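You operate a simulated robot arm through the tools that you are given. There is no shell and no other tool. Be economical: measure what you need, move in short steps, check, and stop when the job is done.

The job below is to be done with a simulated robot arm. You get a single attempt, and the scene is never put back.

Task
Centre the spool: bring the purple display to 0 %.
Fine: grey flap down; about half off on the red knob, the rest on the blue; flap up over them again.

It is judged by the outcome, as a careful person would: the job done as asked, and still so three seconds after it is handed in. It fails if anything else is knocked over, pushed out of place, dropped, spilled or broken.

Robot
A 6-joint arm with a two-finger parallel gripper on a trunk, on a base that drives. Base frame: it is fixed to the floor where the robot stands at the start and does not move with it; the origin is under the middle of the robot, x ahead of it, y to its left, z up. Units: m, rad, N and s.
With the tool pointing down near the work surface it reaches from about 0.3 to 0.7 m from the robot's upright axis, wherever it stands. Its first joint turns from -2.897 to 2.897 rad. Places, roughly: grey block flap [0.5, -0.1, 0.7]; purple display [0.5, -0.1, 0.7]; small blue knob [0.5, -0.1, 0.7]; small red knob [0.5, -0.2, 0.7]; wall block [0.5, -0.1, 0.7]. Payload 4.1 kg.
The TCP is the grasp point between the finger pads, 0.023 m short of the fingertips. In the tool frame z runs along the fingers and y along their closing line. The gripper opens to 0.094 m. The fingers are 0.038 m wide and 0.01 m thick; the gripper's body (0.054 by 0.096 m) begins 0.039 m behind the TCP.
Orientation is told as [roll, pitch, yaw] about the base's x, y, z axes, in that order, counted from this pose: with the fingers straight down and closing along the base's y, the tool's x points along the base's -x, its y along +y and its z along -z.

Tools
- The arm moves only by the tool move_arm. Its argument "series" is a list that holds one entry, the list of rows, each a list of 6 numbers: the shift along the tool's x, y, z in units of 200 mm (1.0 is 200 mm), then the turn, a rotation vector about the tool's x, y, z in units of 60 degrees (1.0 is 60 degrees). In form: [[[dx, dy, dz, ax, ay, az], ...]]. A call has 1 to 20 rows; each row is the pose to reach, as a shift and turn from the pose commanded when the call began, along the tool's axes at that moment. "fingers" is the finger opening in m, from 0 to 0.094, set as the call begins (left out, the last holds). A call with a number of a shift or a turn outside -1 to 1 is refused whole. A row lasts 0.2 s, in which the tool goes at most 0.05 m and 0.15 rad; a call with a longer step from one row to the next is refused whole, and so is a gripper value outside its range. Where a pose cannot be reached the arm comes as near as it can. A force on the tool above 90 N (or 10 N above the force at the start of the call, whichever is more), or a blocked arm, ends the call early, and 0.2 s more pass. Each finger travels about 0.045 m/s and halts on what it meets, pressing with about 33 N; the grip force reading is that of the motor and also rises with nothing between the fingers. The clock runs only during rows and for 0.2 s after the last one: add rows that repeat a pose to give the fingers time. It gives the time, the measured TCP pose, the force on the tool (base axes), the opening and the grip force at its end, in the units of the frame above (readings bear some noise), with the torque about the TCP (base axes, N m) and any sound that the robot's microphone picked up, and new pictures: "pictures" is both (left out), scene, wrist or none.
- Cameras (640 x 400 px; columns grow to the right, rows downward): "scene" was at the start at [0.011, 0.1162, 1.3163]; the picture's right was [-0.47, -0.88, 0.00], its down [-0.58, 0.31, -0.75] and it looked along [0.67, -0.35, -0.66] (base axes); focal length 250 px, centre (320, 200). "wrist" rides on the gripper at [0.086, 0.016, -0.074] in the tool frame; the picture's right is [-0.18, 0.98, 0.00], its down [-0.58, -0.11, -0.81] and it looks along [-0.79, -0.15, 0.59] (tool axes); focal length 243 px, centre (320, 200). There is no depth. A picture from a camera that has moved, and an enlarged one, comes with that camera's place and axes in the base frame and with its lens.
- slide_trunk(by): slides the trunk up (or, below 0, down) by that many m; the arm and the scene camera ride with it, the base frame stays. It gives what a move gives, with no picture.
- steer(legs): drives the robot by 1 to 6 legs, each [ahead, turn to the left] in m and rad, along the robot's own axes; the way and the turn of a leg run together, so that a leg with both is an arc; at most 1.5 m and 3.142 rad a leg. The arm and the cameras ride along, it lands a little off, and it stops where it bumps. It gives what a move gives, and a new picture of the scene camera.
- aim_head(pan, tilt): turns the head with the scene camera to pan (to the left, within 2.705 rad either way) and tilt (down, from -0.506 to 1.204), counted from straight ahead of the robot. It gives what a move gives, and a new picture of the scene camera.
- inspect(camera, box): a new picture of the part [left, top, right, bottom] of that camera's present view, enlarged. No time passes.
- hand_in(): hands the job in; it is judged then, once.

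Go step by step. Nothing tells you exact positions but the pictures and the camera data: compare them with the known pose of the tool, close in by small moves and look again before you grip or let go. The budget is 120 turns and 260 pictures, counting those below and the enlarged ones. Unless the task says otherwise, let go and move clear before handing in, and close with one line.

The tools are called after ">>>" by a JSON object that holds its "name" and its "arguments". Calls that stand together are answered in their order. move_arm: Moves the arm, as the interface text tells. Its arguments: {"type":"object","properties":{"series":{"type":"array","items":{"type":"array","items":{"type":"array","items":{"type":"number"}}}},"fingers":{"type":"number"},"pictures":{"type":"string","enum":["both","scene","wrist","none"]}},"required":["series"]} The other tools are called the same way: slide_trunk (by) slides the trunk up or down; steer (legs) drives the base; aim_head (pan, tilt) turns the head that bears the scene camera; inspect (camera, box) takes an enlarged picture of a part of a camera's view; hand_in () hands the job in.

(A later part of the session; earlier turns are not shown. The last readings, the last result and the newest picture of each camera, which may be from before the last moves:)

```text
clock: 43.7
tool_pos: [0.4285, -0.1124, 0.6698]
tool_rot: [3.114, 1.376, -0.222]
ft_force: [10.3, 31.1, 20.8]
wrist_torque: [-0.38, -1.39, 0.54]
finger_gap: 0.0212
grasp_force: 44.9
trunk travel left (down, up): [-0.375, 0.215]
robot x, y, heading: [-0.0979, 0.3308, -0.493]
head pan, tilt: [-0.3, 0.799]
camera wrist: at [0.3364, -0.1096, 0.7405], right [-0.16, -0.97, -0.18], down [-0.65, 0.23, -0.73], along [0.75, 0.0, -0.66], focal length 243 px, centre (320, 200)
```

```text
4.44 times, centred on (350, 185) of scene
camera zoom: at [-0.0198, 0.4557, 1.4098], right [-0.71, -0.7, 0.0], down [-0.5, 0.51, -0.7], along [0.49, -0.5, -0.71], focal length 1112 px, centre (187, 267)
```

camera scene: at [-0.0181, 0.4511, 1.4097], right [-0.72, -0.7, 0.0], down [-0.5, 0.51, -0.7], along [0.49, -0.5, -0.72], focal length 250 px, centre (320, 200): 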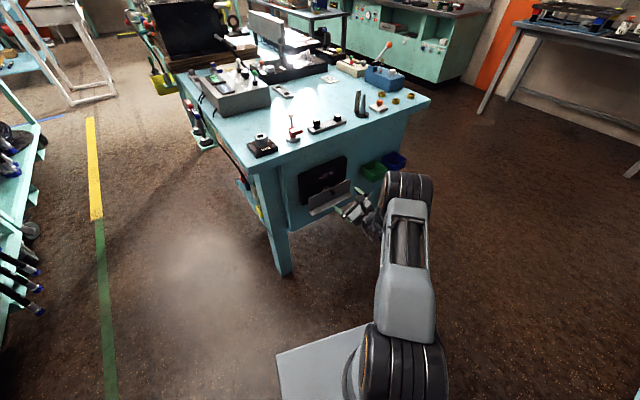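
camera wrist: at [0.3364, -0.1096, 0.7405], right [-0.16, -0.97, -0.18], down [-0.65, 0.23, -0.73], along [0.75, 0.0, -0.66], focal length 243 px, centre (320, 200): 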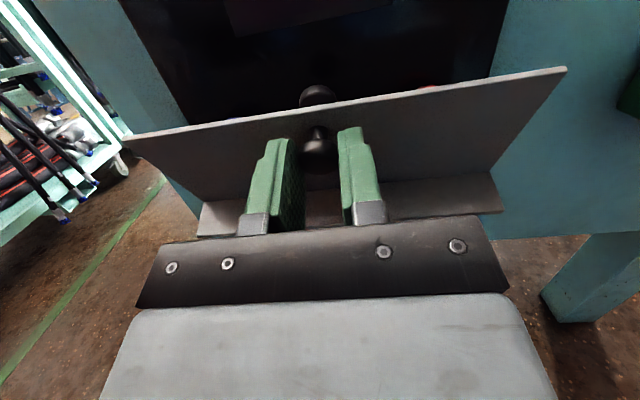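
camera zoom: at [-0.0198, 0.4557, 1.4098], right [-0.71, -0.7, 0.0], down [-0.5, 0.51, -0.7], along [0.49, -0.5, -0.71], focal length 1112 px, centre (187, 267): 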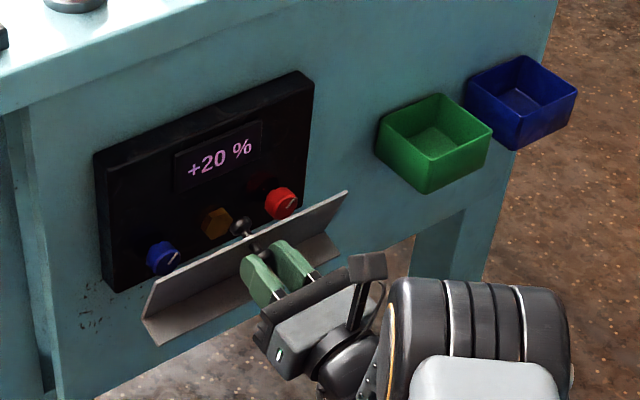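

The flap opens nicely and both knobs are visible. Continuing the arc.

>>> {"name": "move_arm", "arguments": {"series": [[[-0.03, -0.012, -0.03, 0, 0.1, 0], [-0.06, -0.012, -0.055, 0, 0.2, 0], [-0.1, -0.012, -0.08, 0, 0.3, 0]]], "pictures": "none"}}

>>> {"name": "inspect", "arguments": {"camera": "scene", "box": [290, 140, 410, 230]}}

```text
clock: 44.5
tool_pos: [0.4126, -0.1086, 0.6471]
tool_rot: [3.133, 1.063, -0.21]
ft_force: [-12.6, 33.7, 21.8]
wrist_torque: [-0.48, -0.89, 0.52]
finger_gap: 0.0208
grasp_force: 44.3
trunk travel left (down, up): [-0.375, 0.215]
robot x, y, heading: [-0.0985, 0.3317, -0.498]
head pan, tilt: [-0.3, 0.799]
```

```text
4.44 times, centred on (350, 185) of scene
camera zoom: at [-0.021, 0.4556, 1.4096], right [-0.71, -0.7, 0.0], down [-0.5, 0.51, -0.7], along [0.49, -0.5, -0.71], focal length 1112 px, centre (187, 267)
```

zoom: 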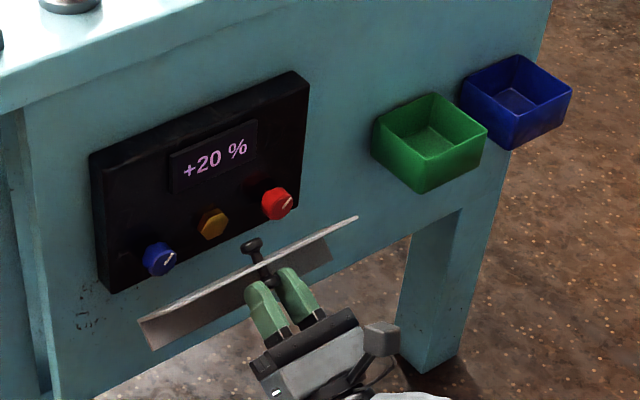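

Continuing the last part of the arc.

>>> {"name": "move_arm", "arguments": {"series": [[[-0.035, -0.01, -0.025, 0, 0.1, 0], [-0.075, -0.02, -0.05, 0, 0.2, 0], [-0.115, -0.02, -0.075, 0, 0.3, 0]]], "pictures": "wrist"}}

>>> {"name": "inspect", "arguments": {"camera": "scene", "box": [290, 140, 410, 230]}}

```text
clock: 45.3
tool_pos: [0.3866, -0.0857, 0.6402]
tool_rot: [-3.14, 0.756, -0.202]
ft_force: [-0.1, -0.1, -0.7]
wrist_torque: [0.04, -0.01, 0.0]
finger_gap: 0.0099
grasp_force: 0.2
out of reach, approached as far as the arm can: row 2, 3
trunk travel left (down, up): [-0.375, 0.215]
robot x, y, heading: [-0.0989, 0.3366, -0.497]
head pan, tilt: [-0.3, 0.799]
camera wrist: at [0.2709, -0.0786, 0.6456], right [-0.07, -0.99, -0.13], down [-0.11, 0.13, -0.99], along [0.99, -0.05, -0.11], focal length 243 px, centre (320, 200)
```

wrist: 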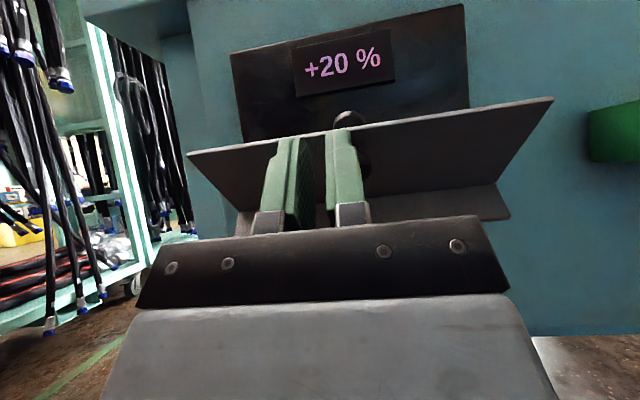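

```text
4.44 times, centred on (350, 185) of scene
camera zoom: at [-0.0171, 0.4512, 1.4097], right [-0.72, -0.7, 0.0], down [-0.5, 0.51, -0.7], along [0.49, -0.5, -0.72], focal length 1112 px, centre (187, 267)
```

zoom: 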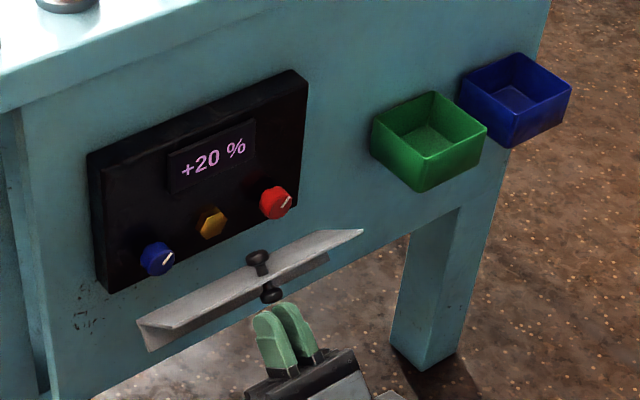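

The handle slipped out, but the flap stays partly open (~60°). I'll retreat, then push it further down from above.

>>> {"name": "move_arm", "arguments": {"series": [[[0, 0, -0.2, 0, 0, 0], [0, 0, -0.35, 0, -0.1, 0], [0.1, 0, -0.4, 0, -0.24, 0], [0.2, 0, -0.45, 0, -0.38, 0], [0.3, 0, -0.45, 0, -0.52, 0], [0.4, 0, -0.45, 0, -0.66, 0], [0.5, 0, -0.45, 0, -0.8, 0], [0.6, 0, -0.45, 0, -0.93, 0]]], "fingers": 0, "pictures": "both"}}

```text
clock: 47.1
tool_pos: [0.2396, -0.0563, 0.6578]
tool_rot: [0.001, 1.411, 2.938]
ft_force: [0.4, 0.0, -0.4]
wrist_torque: [0.04, -0.03, -0.01]
finger_gap: 0.0
grasp_force: 33.2
out of reach, approached as far as the arm can: row 1
trunk travel left (down, up): [-0.375, 0.215]
robot x, y, heading: [-0.0994, 0.3383, -0.494]
head pan, tilt: [-0.3, 0.799]
camera scene: at [-0.0179, 0.4512, 1.4097], right [-0.72, -0.7, 0.0], down [-0.5, 0.51, -0.7], along [0.49, -0.5, -0.72], focal length 250 px, centre (320, 200)
camera wrist: at [0.1781, -0.0597, 0.7559], right [-0.23, -0.96, -0.18], down [-0.85, 0.29, -0.44], along [0.48, 0.05, -0.88], focal length 243 px, centre (320, 200)
```

scene: 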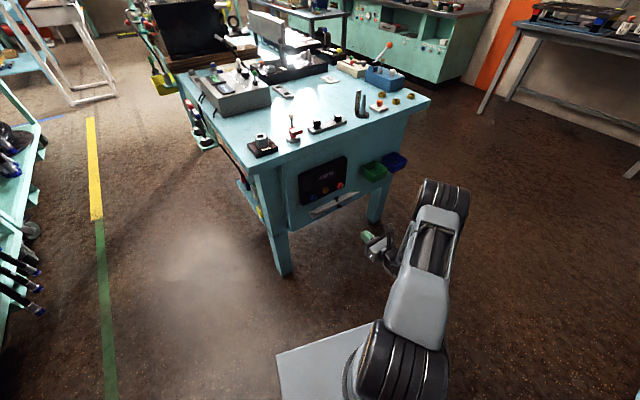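
wrist: 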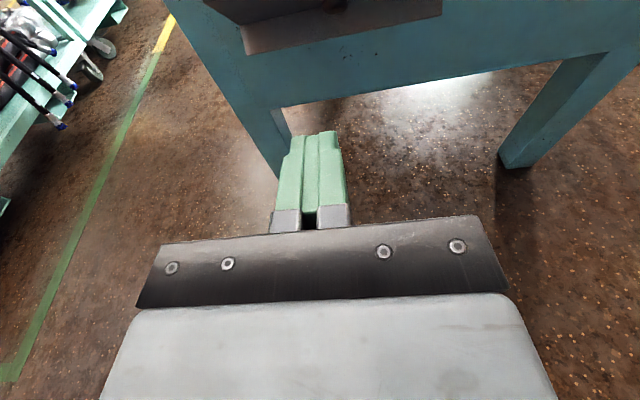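

Raise the tool and tilt it downward for pushing, then look.

>>> {"name": "move_arm", "arguments": {"series": [[[0.15, 0, 0.05, 0, -0.13, 0], [0.3, 0, 0.1, 0, -0.26, 0], [0.45, 0, 0.15, 0, -0.39, 0], [0.55, 0, 0.25, 0, -0.52, 0], [0.6, 0, 0.35, 0, -0.6, 0], [0.6, 0, 0.4, 0, -0.6, 0]]], "pictures": "wrist"}}

>>> {"name": "inspect", "arguments": {"camera": "scene", "box": [290, 140, 410, 230]}}

```text
clock: 48.5
tool_pos: [0.3366, -0.0775, 0.7644]
tool_rot: [0.002, 0.782, 2.938]
ft_force: [-0.5, 0.0, 0.7]
wrist_torque: [-0.01, 0.0, 0.0]
finger_gap: 0.0
grasp_force: 32.7
trunk travel left (down, up): [-0.375, 0.215]
robot x, y, heading: [-0.0991, 0.3344, -0.494]
head pan, tilt: [-0.3, 0.799]
camera wrist: at [0.3422, -0.0937, 0.8782], right [-0.33, -0.94, -0.13], down [-0.94, 0.31, 0.16], along [-0.11, 0.17, -0.98], focal length 243 px, centre (320, 200)
```

wrist: 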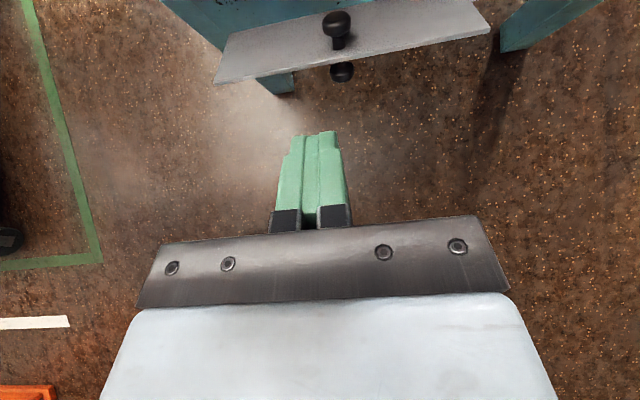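

```text
4.44 times, centred on (350, 185) of scene
camera zoom: at [-0.0179, 0.4514, 1.4097], right [-0.72, -0.7, 0.0], down [-0.5, 0.51, -0.7], along [0.49, -0.5, -0.72], focal length 1112 px, centre (187, 267)
```

zoom: 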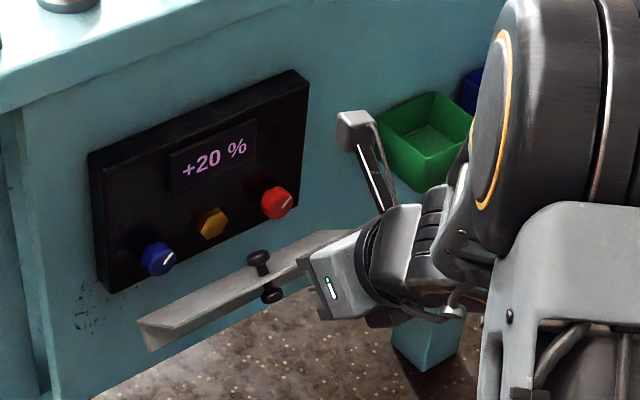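

I'll bring the closed fingers over the flap's inner face, left of its knob, parallel to the plate.

>>> {"name": "move_arm", "arguments": {"series": [[[0.14, -0.08, 0.1, 0, 0, 0], [0.17, -0.08, 0.25, 0, 0, 0], [0.17, -0.08, 0.4, 0, 0, 0], [0.16, -0.08, 0.55, 0, 0, 0]]], "pictures": "wrist"}}

>>> {"name": "inspect", "arguments": {"camera": "scene", "box": [290, 140, 410, 230]}}

```text
clock: 49.5
tool_pos: [0.4383, -0.0818, 0.7078]
tool_rot: [0.002, 0.783, 2.938]
ft_force: [0.3, 0.0, -0.3]
wrist_torque: [-0.01, 0.0, 0.02]
finger_gap: 0.0001
grasp_force: 33.3
trunk travel left (down, up): [-0.375, 0.215]
robot x, y, heading: [-0.1021, 0.3332, -0.497]
head pan, tilt: [-0.3, 0.799]
camera wrist: at [0.4428, -0.0985, 0.8226], right [-0.33, -0.94, -0.13], down [-0.94, 0.31, 0.16], along [-0.11, 0.17, -0.98], focal length 243 px, centre (320, 200)
```

wrist: 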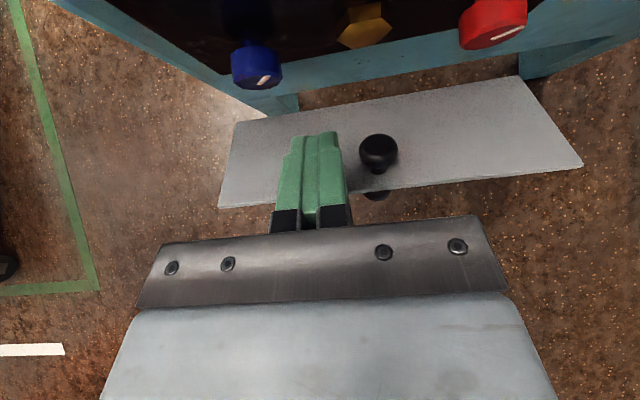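

```text
4.44 times, centred on (350, 185) of scene
camera zoom: at [-0.0181, 0.4513, 1.4098], right [-0.72, -0.7, 0.0], down [-0.5, 0.51, -0.7], along [0.49, -0.5, -0.72], focal length 1112 px, centre (187, 267)
```

zoom: 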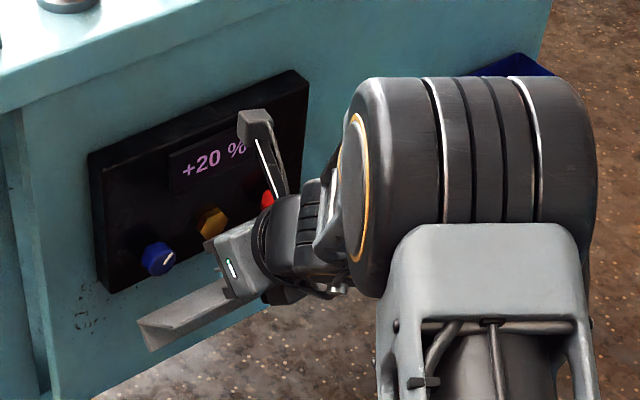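

Good overhead view. Now I press the flap down with the underside of the fingers while levelling the tool.

>>> {"name": "move_arm", "arguments": {"series": [[[-0.06, 0, 0.06, 0, 0.1, 0], [-0.12, 0, 0.1, 0, 0.22, 0], [-0.18, 0, 0.12, 0, 0.34, 0], [-0.24, 0, 0.13, 0, 0.46, 0], [-0.29, 0, 0.13, 0, 0.58, 0]]], "pictures": "wrist"}}

>>> {"name": "inspect", "arguments": {"camera": "scene", "box": [290, 140, 410, 230]}}

```text
clock: 50.7
tool_pos: [0.4182, -0.0763, 0.6509]
tool_rot: [0.014, 1.398, 2.952]
ft_force: [-0.3, -1.1, 0.6]
wrist_torque: [-0.02, 0.05, 0.04]
finger_gap: 0.0001
grasp_force: 33.3
trunk travel left (down, up): [-0.375, 0.215]
robot x, y, heading: [-0.1009, 0.3344, -0.491]
head pan, tilt: [-0.3, 0.799]
camera wrist: at [0.3572, -0.0797, 0.7478], right [-0.23, -0.96, -0.18], down [-0.86, 0.28, -0.43], along [0.46, 0.05, -0.88], focal length 243 px, centre (320, 200)
```

wrist: 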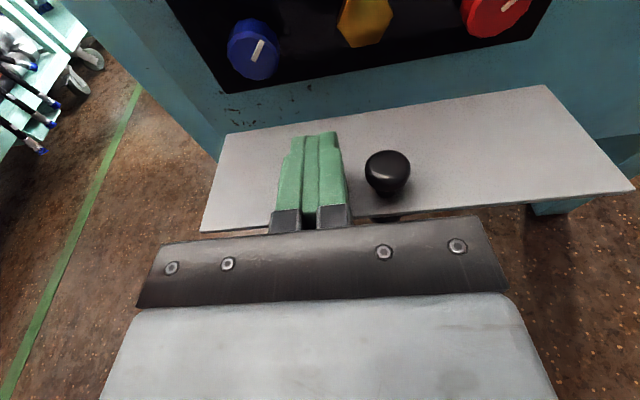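

```text
4.44 times, centred on (350, 185) of scene
camera zoom: at [-0.0184, 0.4516, 1.4092], right [-0.71, -0.7, 0.0], down [-0.5, 0.51, -0.7], along [0.49, -0.5, -0.72], focal length 1112 px, centre (187, 267)
```

zoom: 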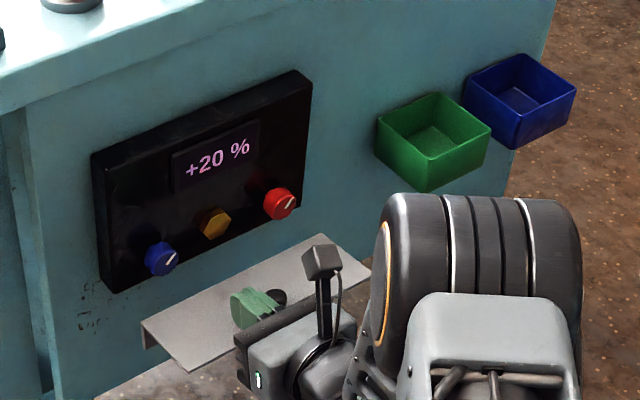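

The flap is about horizontal. I'll check whether it goes lower with small presses.

>>> {"name": "move_arm", "arguments": {"series": [[[-0.03, 0, 0, 0, 0.08, 0], [-0.06, 0, 0, 0, 0.16, 0]]], "pictures": "wrist"}}

>>> {"name": "inspect", "arguments": {"camera": "scene", "box": [290, 140, 410, 230]}}

```text
clock: 51.3
tool_pos: [0.414, -0.0775, 0.6378]
tool_rot: [-0.002, 1.561, 2.937]
ft_force: [0.0, -0.6, 0.3]
wrist_torque: [-0.03, 0.02, 0.04]
finger_gap: 0.0
grasp_force: 33.3
trunk travel left (down, up): [-0.375, 0.215]
robot x, y, heading: [-0.0991, 0.332, -0.495]
head pan, tilt: [-0.3, 0.799]
camera wrist: at [0.338, -0.0773, 0.7254], right [-0.2, -0.96, -0.18], down [-0.77, 0.27, -0.57], along [0.6, 0.03, -0.8], focal length 243 px, centre (320, 200)
```

wrist: 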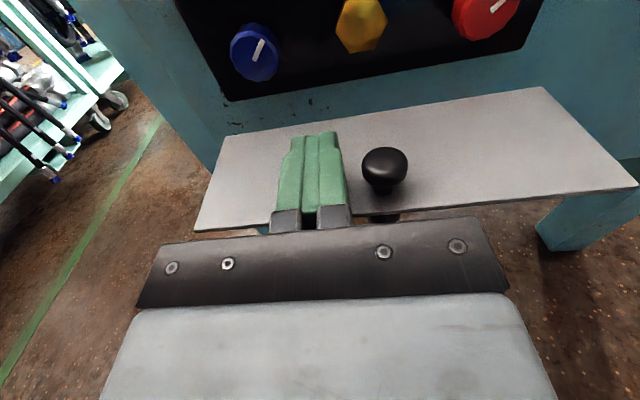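

```text
4.44 times, centred on (350, 185) of scene
camera zoom: at [-0.018, 0.4514, 1.4097], right [-0.72, -0.7, 0.0], down [-0.5, 0.51, -0.7], along [0.49, -0.5, -0.72], focal length 1112 px, centre (187, 267)
```

zoom: 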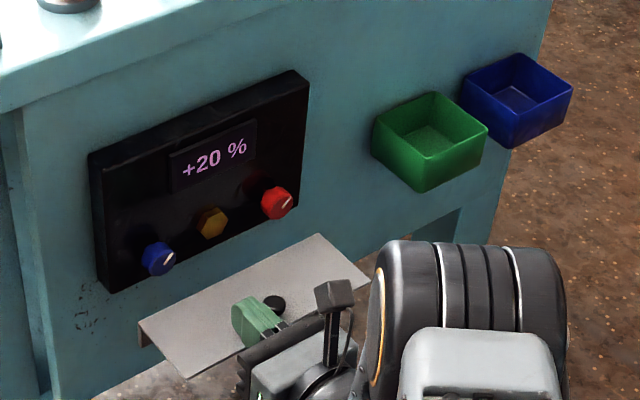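

>>> {"name": "move_arm", "arguments": {"series": [[[-0.05, 0, 0, 0, 0.08, 0], [-0.1, 0, 0, 0, 0.16, 0]]], "pictures": "none"}}

>>> {"name": "inspect", "arguments": {"camera": "scene", "box": [290, 140, 410, 230]}}

```text
clock: 51.9
tool_pos: [0.4134, -0.0766, 0.6176]
tool_rot: [-3.14, 1.417, -0.201]
ft_force: [-0.6, 0.5, 0.1]
wrist_torque: [0.01, 0.02, 0.01]
finger_gap: 0.0
grasp_force: 32.7
trunk travel left (down, up): [-0.375, 0.215]
robot x, y, heading: [-0.1011, 0.3302, -0.493]
head pan, tilt: [-0.3, 0.799]
```

```text
4.44 times, centred on (350, 185) of scene
camera zoom: at [-0.0181, 0.4514, 1.4098], right [-0.72, -0.7, 0.0], down [-0.5, 0.51, -0.7], along [0.49, -0.5, -0.72], focal length 1112 px, centre (187, 267)
```

zoom: 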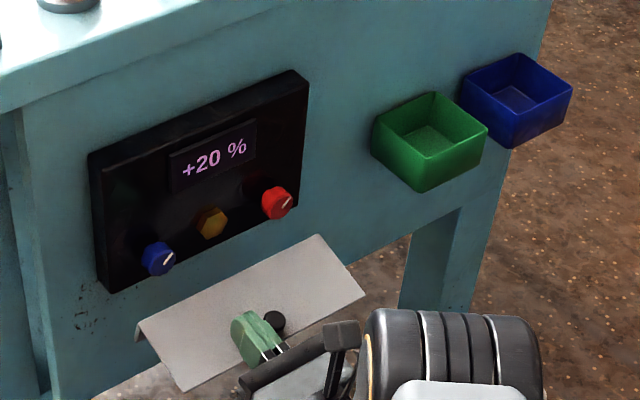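

The flap is well down. I'll lift off, level and back off to measure the red knob.

>>> {"name": "move_arm", "arguments": {"series": [[[0.15, 0, -0.1, 0, -0.08, 0], [0.3, 0.1, -0.25, 0, -0.15, 0], [0.35, 0.25, -0.3, 0, -0.15, 0], [0.35, 0.45, -0.3, 0, -0.15, 0], [0.35, 0.5, -0.3, 0, -0.15, 0]]], "fingers": 0.06, "pictures": "wrist"}}

>>> {"name": "inspect", "arguments": {"camera": "scene", "box": [290, 140, 410, 230]}}

```text
clock: 53.1
tool_pos: [0.3233, -0.1612, 0.6763]
tool_rot: [-0.248, 1.567, 2.692]
ft_force: [0.4, -1.5, 0.4]
wrist_torque: [0.02, -0.01, -0.02]
finger_gap: 0.06
grasp_force: 0.2
trunk travel left (down, up): [-0.375, 0.215]
robot x, y, heading: [-0.0984, 0.332, -0.498]
head pan, tilt: [-0.3, 0.799]
camera wrist: at [0.2474, -0.1617, 0.7629], right [-0.2, -0.96, -0.18], down [-0.77, 0.27, -0.58], along [0.61, 0.03, -0.79], focal length 243 px, centre (320, 200)
```

wrist: 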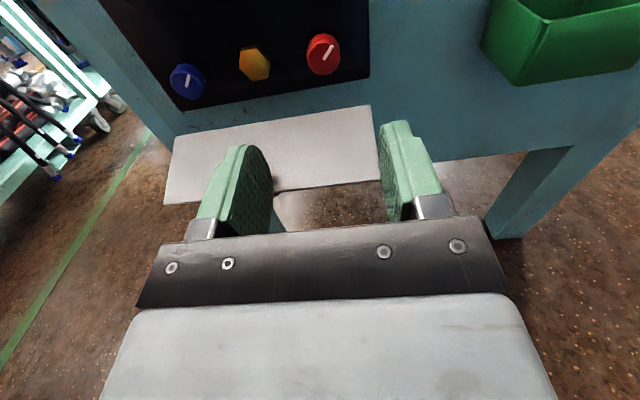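

```text
4.44 times, centred on (350, 185) of scene
camera zoom: at [-0.018, 0.4511, 1.4098], right [-0.72, -0.7, 0.0], down [-0.5, 0.51, -0.7], along [0.49, -0.5, -0.72], focal length 1112 px, centre (187, 267)
```

zoom: 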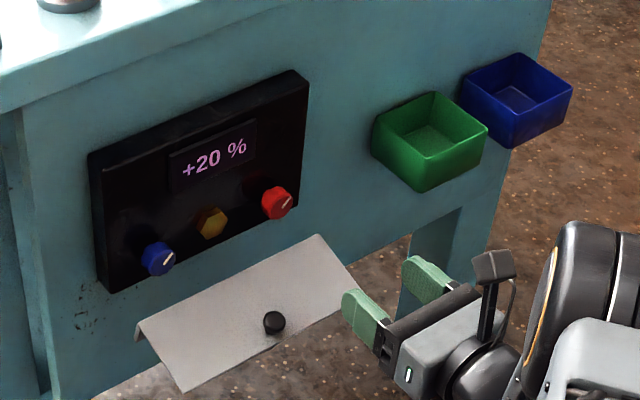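

Red knob face is at about [0.4815, -0.194, 0.665], blue at [0.511, -0.060, 0.666]. Approaching the red knob.

>>> {"name": "move_arm", "arguments": {"series": [[[-0.02, 0, 0.2, 0, 0, 0], [-0.055, 0, 0.4, 0, 0, 0], [-0.055, 0, 0.58, 0, 0, 0]]], "fingers": 0.06, "pictures": "wrist"}}

>>> {"name": "inspect", "arguments": {"camera": "scene", "box": [290, 140, 410, 230]}}

```text
clock: 53.9
tool_pos: [0.4396, -0.1843, 0.6654]
tool_rot: [-0.418, 1.569, 2.52]
ft_force: [-0.1, 0.4, 0.1]
wrist_torque: [0.04, 0.04, -0.01]
finger_gap: 0.0599
grasp_force: 0.0
trunk travel left (down, up): [-0.375, 0.215]
robot x, y, heading: [-0.0996, 0.332, -0.496]
head pan, tilt: [-0.3, 0.799]
camera wrist: at [0.363, -0.185, 0.7527], right [-0.2, -0.96, -0.18], down [-0.77, 0.27, -0.58], along [0.61, 0.03, -0.79], focal length 243 px, centre (320, 200)
```

wrist: 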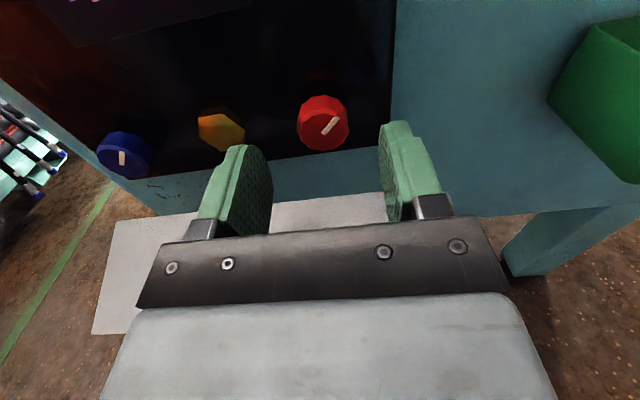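

```text
4.44 times, centred on (350, 185) of scene
camera zoom: at [-0.0181, 0.4512, 1.4098], right [-0.72, -0.7, 0.0], down [-0.5, 0.51, -0.7], along [0.49, -0.5, -0.72], focal length 1112 px, centre (187, 267)
```

zoom: 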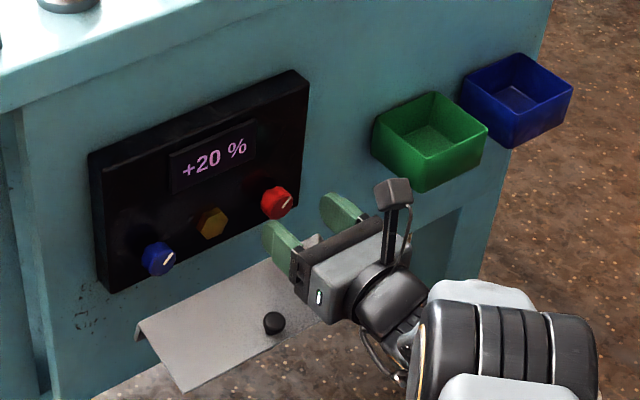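

Nearly centred. I advance over the knob and close.

>>> {"name": "move_arm", "arguments": {"series": [[[0.008, 0.006, 0.09, 0, 0, 0], [0.008, 0.006, 0.173, 0, 0, 0]]], "pictures": "wrist"}}

>>> {"name": "move_arm", "arguments": {"series": [[[0, 0, 0, 0, 0, 0], [0, 0, 0, 0, 0, 0], [0, 0, 0, 0, 0, 0], [0, 0, 0, 0, 0, 0]]], "fingers": 0.01, "pictures": "wrist"}}

>>> {"name": "inspect", "arguments": {"camera": "scene", "box": [290, 140, 410, 230]}}

```text
clock: 54.5
tool_pos: [0.471, -0.1924, 0.6665]
tool_rot: [-0.203, 1.57, 2.734]
ft_force: [-1.0, 0.3, -0.8]
wrist_torque: [0.01, 0.01, 0.02]
finger_gap: 0.0601
grasp_force: 0.1
trunk travel left (down, up): [-0.375, 0.215]
robot x, y, heading: [-0.0994, 0.3325, -0.501]
head pan, tilt: [-0.3, 0.799]
camera wrist: at [0.3952, -0.193, 0.7528], right [-0.2, -0.96, -0.18], down [-0.77, 0.27, -0.58], along [0.61, 0.03, -0.79], focal length 243 px, centre (320, 200)
```

wrist: 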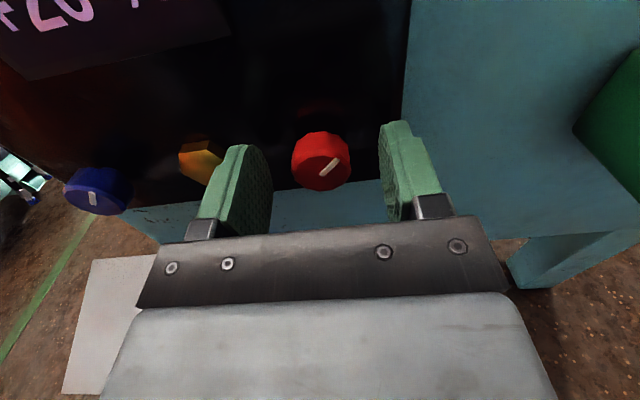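

```text
clock: 55.5
tool_pos: [0.4724, -0.1917, 0.6666]
tool_rot: [-0.01, 1.568, 2.929]
ft_force: [-0.2, 4.9, -1.5]
wrist_torque: [0.02, -0.12, 0.13]
finger_gap: 0.0307
grasp_force: 45.2
trunk travel left (down, up): [-0.375, 0.215]
robot x, y, heading: [-0.1003, 0.3342, -0.496]
head pan, tilt: [-0.3, 0.799]
camera wrist: at [0.3953, -0.1926, 0.7529], right [-0.2, -0.96, -0.18], down [-0.77, 0.27, -0.58], along [0.61, 0.03, -0.79], focal length 243 px, centre (320, 200)
```

wrist: 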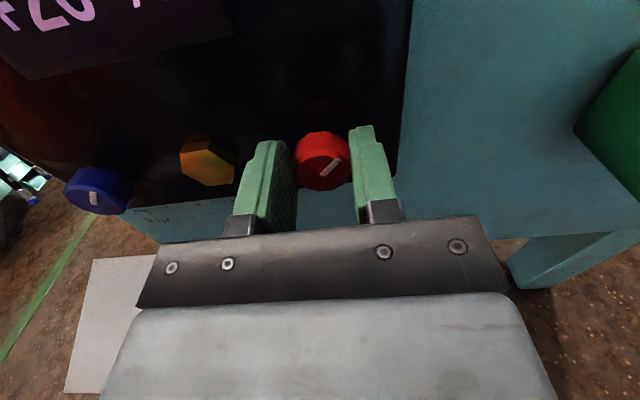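

```text
4.44 times, centred on (350, 185) of scene
camera zoom: at [-0.0181, 0.4516, 1.4097], right [-0.71, -0.7, 0.0], down [-0.5, 0.51, -0.7], along [0.49, -0.5, -0.72], focal length 1112 px, centre (187, 267)
```

zoom: 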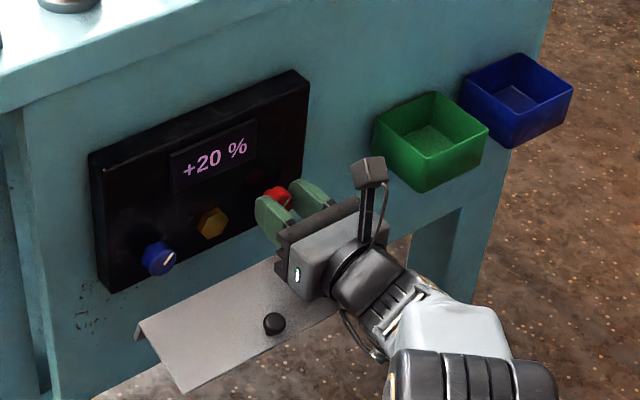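

Red knob gripped. I turn it slightly (counter-clockwise) and read the display.

>>> {"name": "move_arm", "arguments": {"series": [[[0, 0, 0, 0, 0, -0.08], [0, 0, 0, 0, 0, -0.15]]], "pictures": "wrist"}}

>>> {"name": "inspect", "arguments": {"camera": "scene", "box": [290, 140, 410, 230]}}

```text
clock: 56.1
tool_pos: [0.4719, -0.1917, 0.6677]
tool_rot: [1.551, 1.414, -1.791]
ft_force: [-0.5, 8.1, -5.3]
wrist_torque: [-0.18, -1.08, 0.06]
finger_gap: 0.0306
grasp_force: 44.7
trunk travel left (down, up): [-0.375, 0.215]
robot x, y, heading: [-0.1012, 0.3327, -0.499]
head pan, tilt: [-0.3, 0.799]
camera wrist: at [0.3983, -0.1782, 0.7544], right [-0.2, -0.98, -0.03], down [-0.79, 0.18, -0.59], along [0.58, -0.1, -0.81], focal length 243 px, centre (320, 200)
```

wrist: 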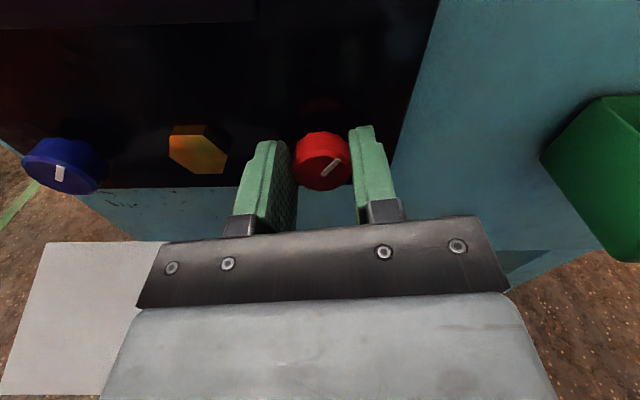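

```text
4.44 times, centred on (350, 185) of scene
camera zoom: at [-0.0179, 0.4516, 1.4096], right [-0.71, -0.7, 0.0], down [-0.5, 0.51, -0.7], along [0.49, -0.5, -0.72], focal length 1112 px, centre (187, 267)
```

zoom: 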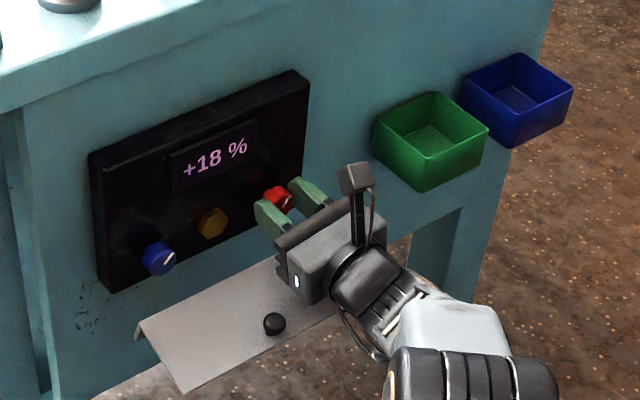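

CCW by 9° gave +18 %. I continue about 33° further towards +10 %.

>>> {"name": "move_arm", "arguments": {"series": [[[0, 0, 0, 0, 0, -0.11], [0, 0, 0, 0, 0, -0.22], [0, 0, 0, 0, 0, -0.33], [0, 0, 0, 0, 0, -0.44], [0, 0, 0, 0, 0, -0.55]]], "pictures": "wrist"}}

>>> {"name": "inspect", "arguments": {"camera": "scene", "box": [290, 140, 410, 230]}}

```text
clock: 57.3
tool_pos: [0.4719, -0.1881, 0.6646]
tool_rot: [1.559, 0.836, -1.777]
ft_force: [-4.0, 39.4, -12.1]
wrist_torque: [0.36, 0.48, -0.3]
finger_gap: 0.0306
grasp_force: 44.9
trunk travel left (down, up): [-0.375, 0.215]
robot x, y, heading: [-0.0987, 0.3317, -0.496]
head pan, tilt: [-0.3, 0.799]
camera wrist: at [0.4088, -0.1282, 0.7404], right [-0.16, -0.84, 0.52], down [-0.85, -0.14, -0.5], along [0.49, -0.53, -0.69], focal length 243 px, centre (320, 200)
```

wrist: 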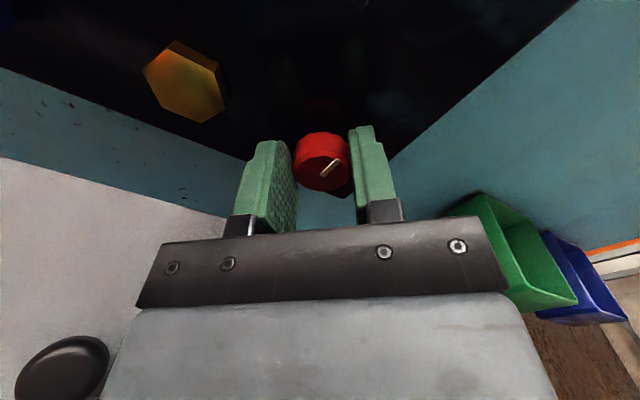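

```text
4.44 times, centred on (350, 185) of scene
camera zoom: at [-0.0176, 0.4539, 1.4094], right [-0.71, -0.7, 0.0], down [-0.5, 0.51, -0.7], along [0.49, -0.5, -0.72], focal length 1112 px, centre (187, 267)
```

zoom: 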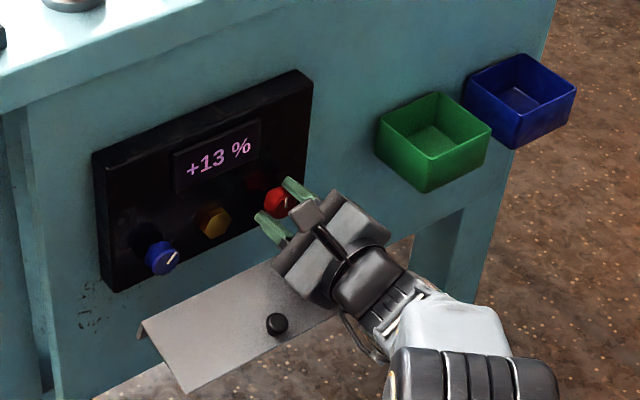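

At +13 %; turning a further ~18° with a small relief of side force.

>>> {"name": "move_arm", "arguments": {"series": [[[0.01, -0.011, 0, 0, 0, -0.1], [0.01, -0.011, 0, 0, 0, -0.2], [0.01, -0.011, 0, 0, 0, -0.3]]], "pictures": "none"}}

>>> {"name": "inspect", "arguments": {"camera": "scene", "box": [290, 140, 410, 230]}}

```text
clock: 58.1
tool_pos: [0.4727, -0.1869, 0.6634]
tool_rot: [1.557, 0.523, -1.78]
ft_force: [-0.4, 29.0, -19.6]
wrist_torque: [0.19, 0.05, -0.11]
finger_gap: 0.0306
grasp_force: 44.8
trunk travel left (down, up): [-0.375, 0.215]
robot x, y, heading: [-0.0995, 0.3319, -0.495]
head pan, tilt: [-0.3, 0.799]
```

```text
4.44 times, centred on (350, 185) of scene
camera zoom: at [-0.0164, 0.4524, 1.4095], right [-0.71, -0.7, 0.0], down [-0.5, 0.51, -0.7], along [0.49, -0.5, -0.72], focal length 1112 px, centre (187, 267)
```

zoom: 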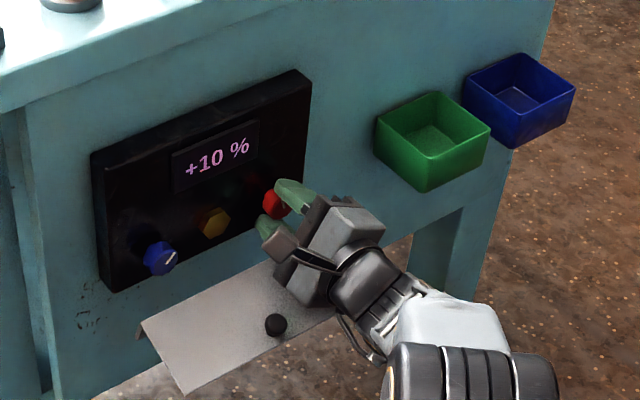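

Exactly +10 %. I open, retreat, and check the reading.

>>> {"name": "move_arm", "arguments": {"series": [[[0, 0, 0, 0, 0, 0], [0, 0, 0, 0, 0, 0], [0, 0, 0, 0, 0, 0]]], "fingers": 0.06, "pictures": "none"}}

>>> {"name": "move_arm", "arguments": {"series": [[[0, 0, -0.1, 0, 0, 0], [0, 0, -0.25, 0, 0, 0], [0, 0, -0.45, 0, 0, 0]]], "pictures": "wrist"}}

>>> {"name": "inspect", "arguments": {"camera": "scene", "box": [290, 140, 410, 230]}}

```text
clock: 58.9
tool_pos: [0.472, -0.189, 0.6681]
tool_rot: [1.572, 0.525, -1.775]
ft_force: [0.8, -0.4, 0.1]
wrist_torque: [0.03, 0.01, -0.03]
finger_gap: 0.0599
grasp_force: 0.0
trunk travel left (down, up): [-0.375, 0.215]
robot x, y, heading: [-0.1024, 0.3336, -0.501]
head pan, tilt: [-0.3, 0.799]
```

```text
clock: 59.7
tool_pos: [0.3838, -0.1687, 0.6689]
tool_rot: [1.571, 0.524, -1.776]
ft_force: [-0.5, -0.6, -0.8]
wrist_torque: [-0.02, 0.03, 0.0]
finger_gap: 0.0601
grasp_force: 0.1
trunk travel left (down, up): [-0.375, 0.215]
robot x, y, heading: [-0.1001, 0.3382, -0.501]
head pan, tilt: [-0.3, 0.799]
camera wrist: at [0.3239, -0.0876, 0.7248], right [-0.13, -0.64, 0.76], down [-0.88, -0.28, -0.38], along [0.45, -0.72, -0.53], focal length 243 px, centre (320, 200)
```

wrist: 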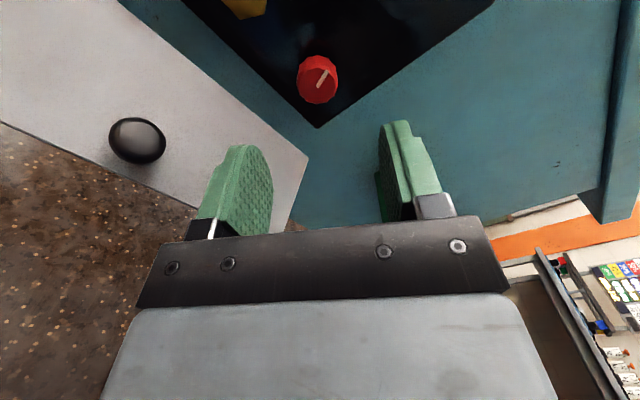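

```text
4.44 times, centred on (350, 185) of scene
camera zoom: at [-0.0177, 0.4515, 1.4097], right [-0.72, -0.7, 0.0], down [-0.5, 0.51, -0.7], along [0.49, -0.5, -0.72], focal length 1112 px, centre (187, 267)
```

zoom: 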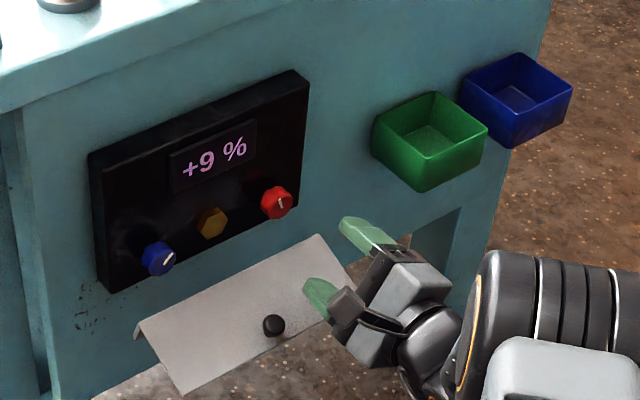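

Now +9 % after release: about half, done by red. Moving up and over to the blue knob, keeping the tool mid-roll.

>>> {"name": "move_arm", "arguments": {"series": [[[0.08, 0.13, -0.05, 0, 0, 0], [0.15, 0.26, -0.1, 0, 0, 0], [0.34, 0.143, -0.1, 0, 0, 0], [0.53, 0.027, -0.1, 0, 0, 0], [0.72, -0.09, -0.1, 0, 0, 0], [0.65, -0.2, 0, 0, 0, 0], [0.57, -0.35, 0.1, 0, 0, 0]]], "fingers": 0.06, "pictures": "wrist"}}

>>> {"name": "inspect", "arguments": {"camera": "scene", "box": [290, 140, 410, 230]}}

```text
clock: 61.3
tool_pos: [0.4314, -0.0422, 0.6635]
tool_rot: [1.571, 0.524, -1.775]
ft_force: [-0.2, 0.0, -0.5]
wrist_torque: [-0.02, 0.02, 0.01]
finger_gap: 0.0602
grasp_force: 0.1
trunk travel left (down, up): [-0.375, 0.215]
robot x, y, heading: [-0.0996, 0.336, -0.501]
head pan, tilt: [-0.3, 0.799]
camera wrist: at [0.3719, 0.0392, 0.722], right [-0.13, -0.64, 0.76], down [-0.88, -0.28, -0.38], along [0.45, -0.72, -0.53], focal length 243 px, centre (320, 200)
```

wrist: 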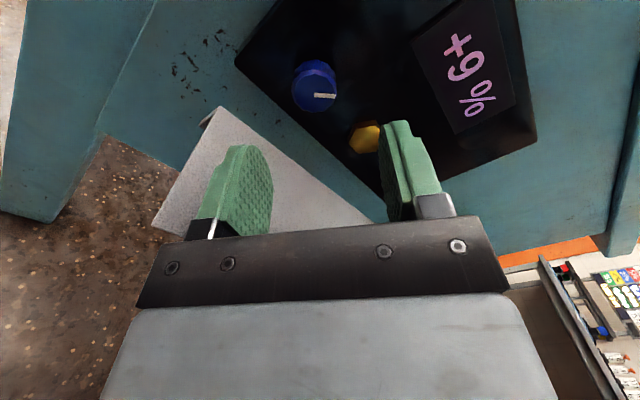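

```text
4.44 times, centred on (350, 185) of scene
camera zoom: at [-0.0181, 0.4516, 1.4098], right [-0.72, -0.7, 0.0], down [-0.5, 0.51, -0.7], along [0.49, -0.5, -0.72], focal length 1112 px, centre (187, 267)
```

zoom: 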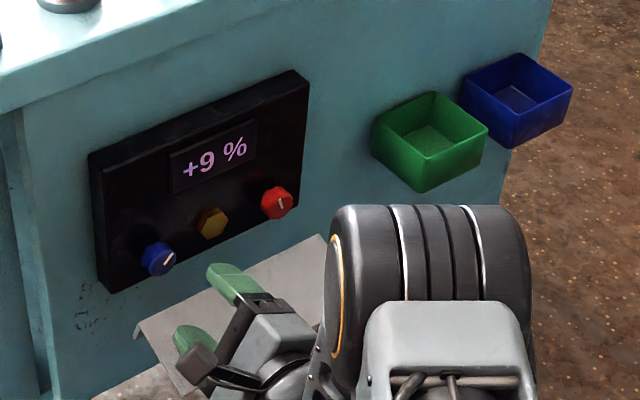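

Well aligned on the blue knob. Advance and close.

>>> {"name": "move_arm", "arguments": {"series": [[[0, -0.01, 0.15, 0, 0, 0], [0, -0.01, 0.28, 0, 0, 0], [0, -0.01, 0.35, 0, 0, 0]]], "pictures": "wrist"}}

>>> {"name": "move_arm", "arguments": {"series": [[[0, 0, 0, 0, 0, 0], [0, 0, 0, 0, 0, 0], [0, 0, 0, 0, 0, 0], [0, 0, 0, 0, 0, 0]]], "fingers": 0.01, "pictures": "wrist"}}

>>> {"name": "inspect", "arguments": {"camera": "scene", "box": [290, 140, 410, 230]}}

```text
clock: 62.1
tool_pos: [0.5003, -0.0561, 0.6629]
tool_rot: [1.571, 0.523, -1.775]
ft_force: [0.4, -0.6, 4.1]
wrist_torque: [-0.01, 0.03, -0.03]
finger_gap: 0.0587
grasp_force: 0.2
trunk travel left (down, up): [-0.375, 0.215]
robot x, y, heading: [-0.0963, 0.3335, -0.498]
head pan, tilt: [-0.3, 0.799]
camera wrist: at [0.4397, 0.0251, 0.7208], right [-0.13, -0.64, 0.76], down [-0.88, -0.28, -0.39], along [0.45, -0.72, -0.53], focal length 243 px, centre (320, 200)
```

wrist: 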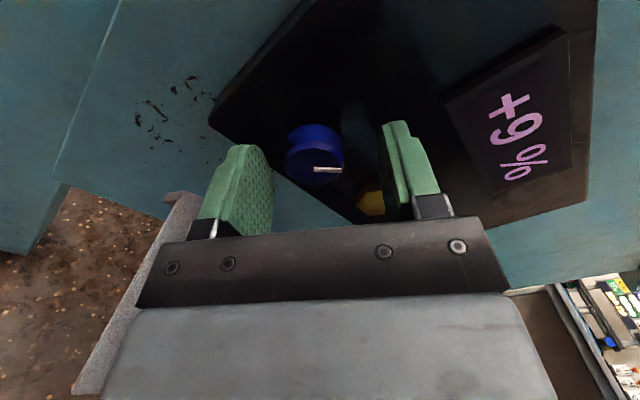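

```text
clock: 63.1
tool_pos: [0.4997, -0.0557, 0.6604]
tool_rot: [1.564, 0.526, -1.777]
ft_force: [-0.7, 6.0, -11.0]
wrist_torque: [-0.02, -0.13, -0.01]
finger_gap: 0.0309
grasp_force: 45.4
trunk travel left (down, up): [-0.375, 0.215]
robot x, y, heading: [-0.1017, 0.3303, -0.502]
head pan, tilt: [-0.3, 0.799]
camera wrist: at [0.44, 0.0263, 0.7183], right [-0.13, -0.64, 0.76], down [-0.88, -0.28, -0.38], along [0.45, -0.72, -0.53], focal length 243 px, centre (320, 200)
```

wrist: 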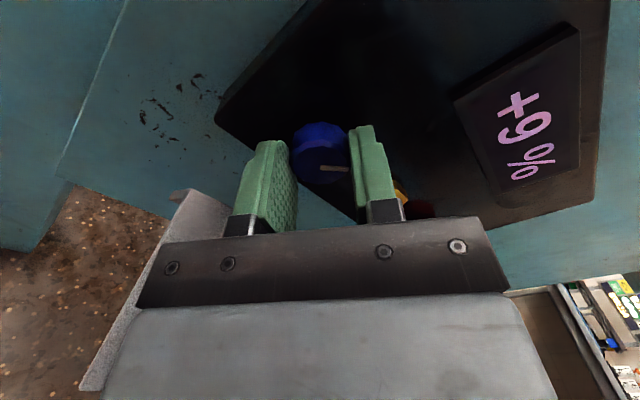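

```text
4.44 times, centred on (350, 185) of scene
camera zoom: at [-0.017, 0.4515, 1.4096], right [-0.71, -0.7, 0.0], down [-0.5, 0.51, -0.7], along [0.49, -0.5, -0.72], focal length 1112 px, centre (187, 267)
```

zoom: 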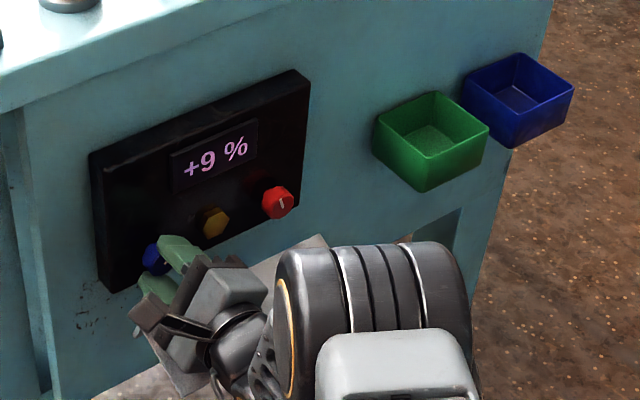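

Blue gripped. Small test turn counter-clockwise.

>>> {"name": "move_arm", "arguments": {"series": [[[0, 0, 0, 0, 0, -0.1], [0, 0, 0, 0, 0, -0.2]]], "pictures": "none"}}

>>> {"name": "inspect", "arguments": {"camera": "scene", "box": [290, 140, 410, 230]}}

```text
clock: 63.7
tool_pos: [0.4994, -0.0541, 0.6603]
tool_rot: [1.562, 0.314, -1.774]
ft_force: [-6.2, 16.3, -15.0]
wrist_torque: [0.1, 0.39, -0.99]
finger_gap: 0.031
grasp_force: 45.2
trunk travel left (down, up): [-0.375, 0.215]
robot x, y, heading: [-0.0988, 0.3345, -0.496]
head pan, tilt: [-0.3, 0.799]
```

```text
4.44 times, centred on (350, 185) of scene
camera zoom: at [-0.0171, 0.4523, 1.4096], right [-0.71, -0.7, 0.0], down [-0.5, 0.51, -0.7], along [0.49, -0.5, -0.72], focal length 1112 px, centre (187, 267)
```

zoom: 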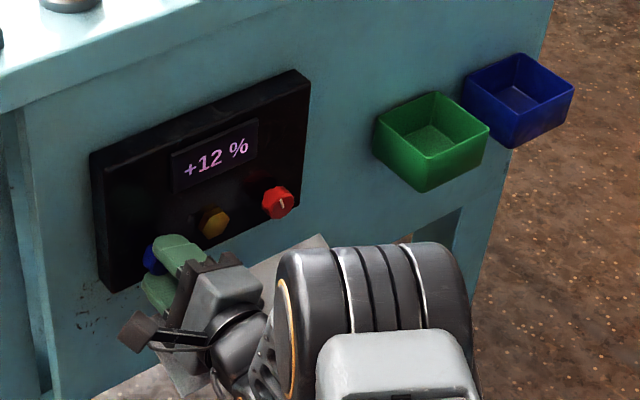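

Counter-clockwise raises it, so clockwise is needed: ~+48°. I turn +36° then check.

>>> {"name": "move_arm", "arguments": {"series": [[[0, 0, 0, 0, 0, 0.12], [0, 0, 0, 0, 0, 0.24], [0, 0, 0, 0, 0, 0.36], [0, 0, 0, 0, 0, 0.48], [0, 0, 0, 0, 0, 0.6]]], "pictures": "none"}}

>>> {"name": "inspect", "arguments": {"camera": "scene", "box": [290, 140, 410, 230]}}

```text
clock: 64.9
tool_pos: [0.4991, -0.0552, 0.6604]
tool_rot: [1.56, 0.944, -1.778]
ft_force: [-3.5, 29.7, -17.1]
wrist_torque: [-0.19, -0.94, 0.96]
finger_gap: 0.0307
grasp_force: 44.7
trunk travel left (down, up): [-0.375, 0.215]
robot x, y, heading: [-0.0982, 0.335, -0.497]
head pan, tilt: [-0.3, 0.799]
```

```text
4.44 times, centred on (350, 185) of scene
camera zoom: at [-0.0168, 0.4533, 1.4095], right [-0.71, -0.7, 0.0], down [-0.5, 0.51, -0.7], along [0.49, -0.5, -0.72], focal length 1112 px, centre (187, 267)
```

zoom: 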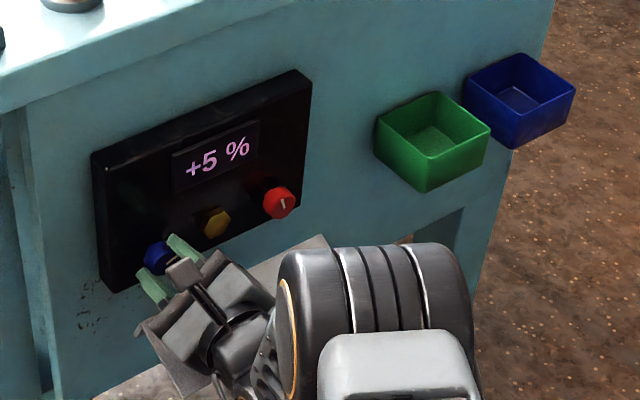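

+5 %. About 25° more clockwise.

>>> {"name": "move_arm", "arguments": {"series": [[[0, 0, 0, 0, 0, 0.12], [0, 0, 0, 0, 0, 0.24], [0, 0, 0, 0, 0, 0.36], [0, 0, 0, 0, 0, 0.42], [0, 0, 0, 0, 0, 0.42]]], "pictures": "wrist"}}

>>> {"name": "inspect", "arguments": {"camera": "scene", "box": [290, 140, 410, 230]}}

```text
clock: 66.1
tool_pos: [0.4995, -0.055, 0.6602]
tool_rot: [1.537, 1.381, -1.806]
ft_force: [-4.0, 28.1, -15.9]
wrist_torque: [-0.07, -0.43, 0.55]
finger_gap: 0.031
grasp_force: 45.0
trunk travel left (down, up): [-0.375, 0.215]
robot x, y, heading: [-0.095, 0.335, -0.493]
head pan, tilt: [-0.3, 0.799]
camera wrist: at [0.4268, -0.0395, 0.7492], right [-0.2, -0.98, 0.0], down [-0.79, 0.16, -0.59], along [0.57, -0.12, -0.81], focal length 243 px, centre (320, 200)
```

wrist: 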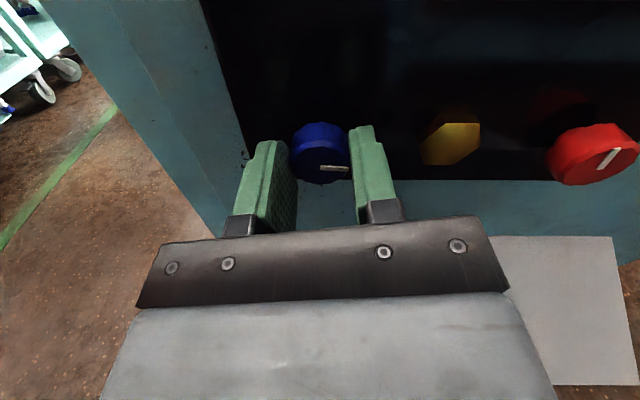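

```text
4.44 times, centred on (350, 185) of scene
camera zoom: at [-0.0169, 0.4535, 1.4095], right [-0.71, -0.7, 0.0], down [-0.5, 0.51, -0.7], along [0.49, -0.5, -0.72], focal length 1112 px, centre (187, 267)
```

zoom: 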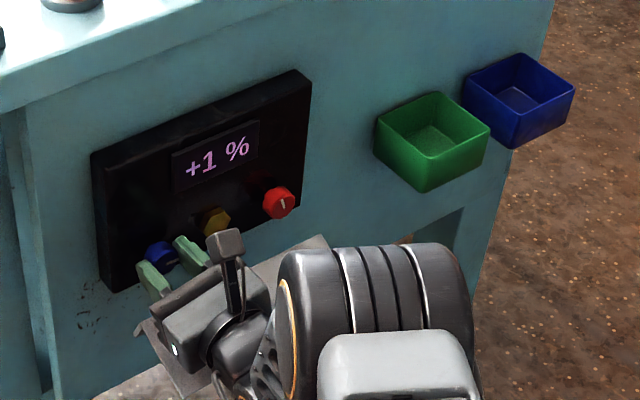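

+1 %. A small further turn while relieving the side load.

>>> {"name": "move_arm", "arguments": {"series": [[[-0.01, -0.015, 0, 0, 0, 0.05], [-0.01, -0.015, 0, 0, 0, 0.08], [-0.01, -0.015, 0, 0, 0, 0.08]]], "pictures": "none"}}

>>> {"name": "inspect", "arguments": {"camera": "scene", "box": [310, 160, 360, 190]}}

```text
clock: 66.9
tool_pos: [0.5003, -0.0537, 0.6607]
tool_rot: [1.56, 1.465, -1.788]
ft_force: [-10.2, 15.5, -5.0]
wrist_torque: [0.35, 1.33, 0.36]
finger_gap: 0.0306
grasp_force: 44.9
trunk travel left (down, up): [-0.375, 0.215]
robot x, y, heading: [-0.101, 0.332, -0.499]
head pan, tilt: [-0.3, 0.799]
```

```text
12.80 times, centred on (335, 175) of scene
camera zoom: at [-0.0177, 0.4528, 1.4097], right [-0.72, -0.7, 0.0], down [-0.5, 0.51, -0.7], along [0.49, -0.5, -0.72], focal length 3202 px, centre (128, 520)
```

zoom: 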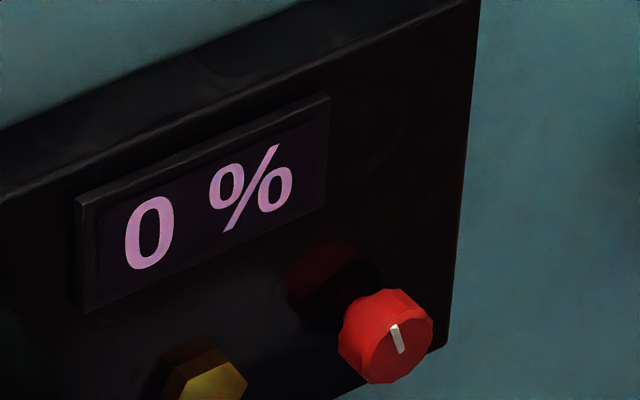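

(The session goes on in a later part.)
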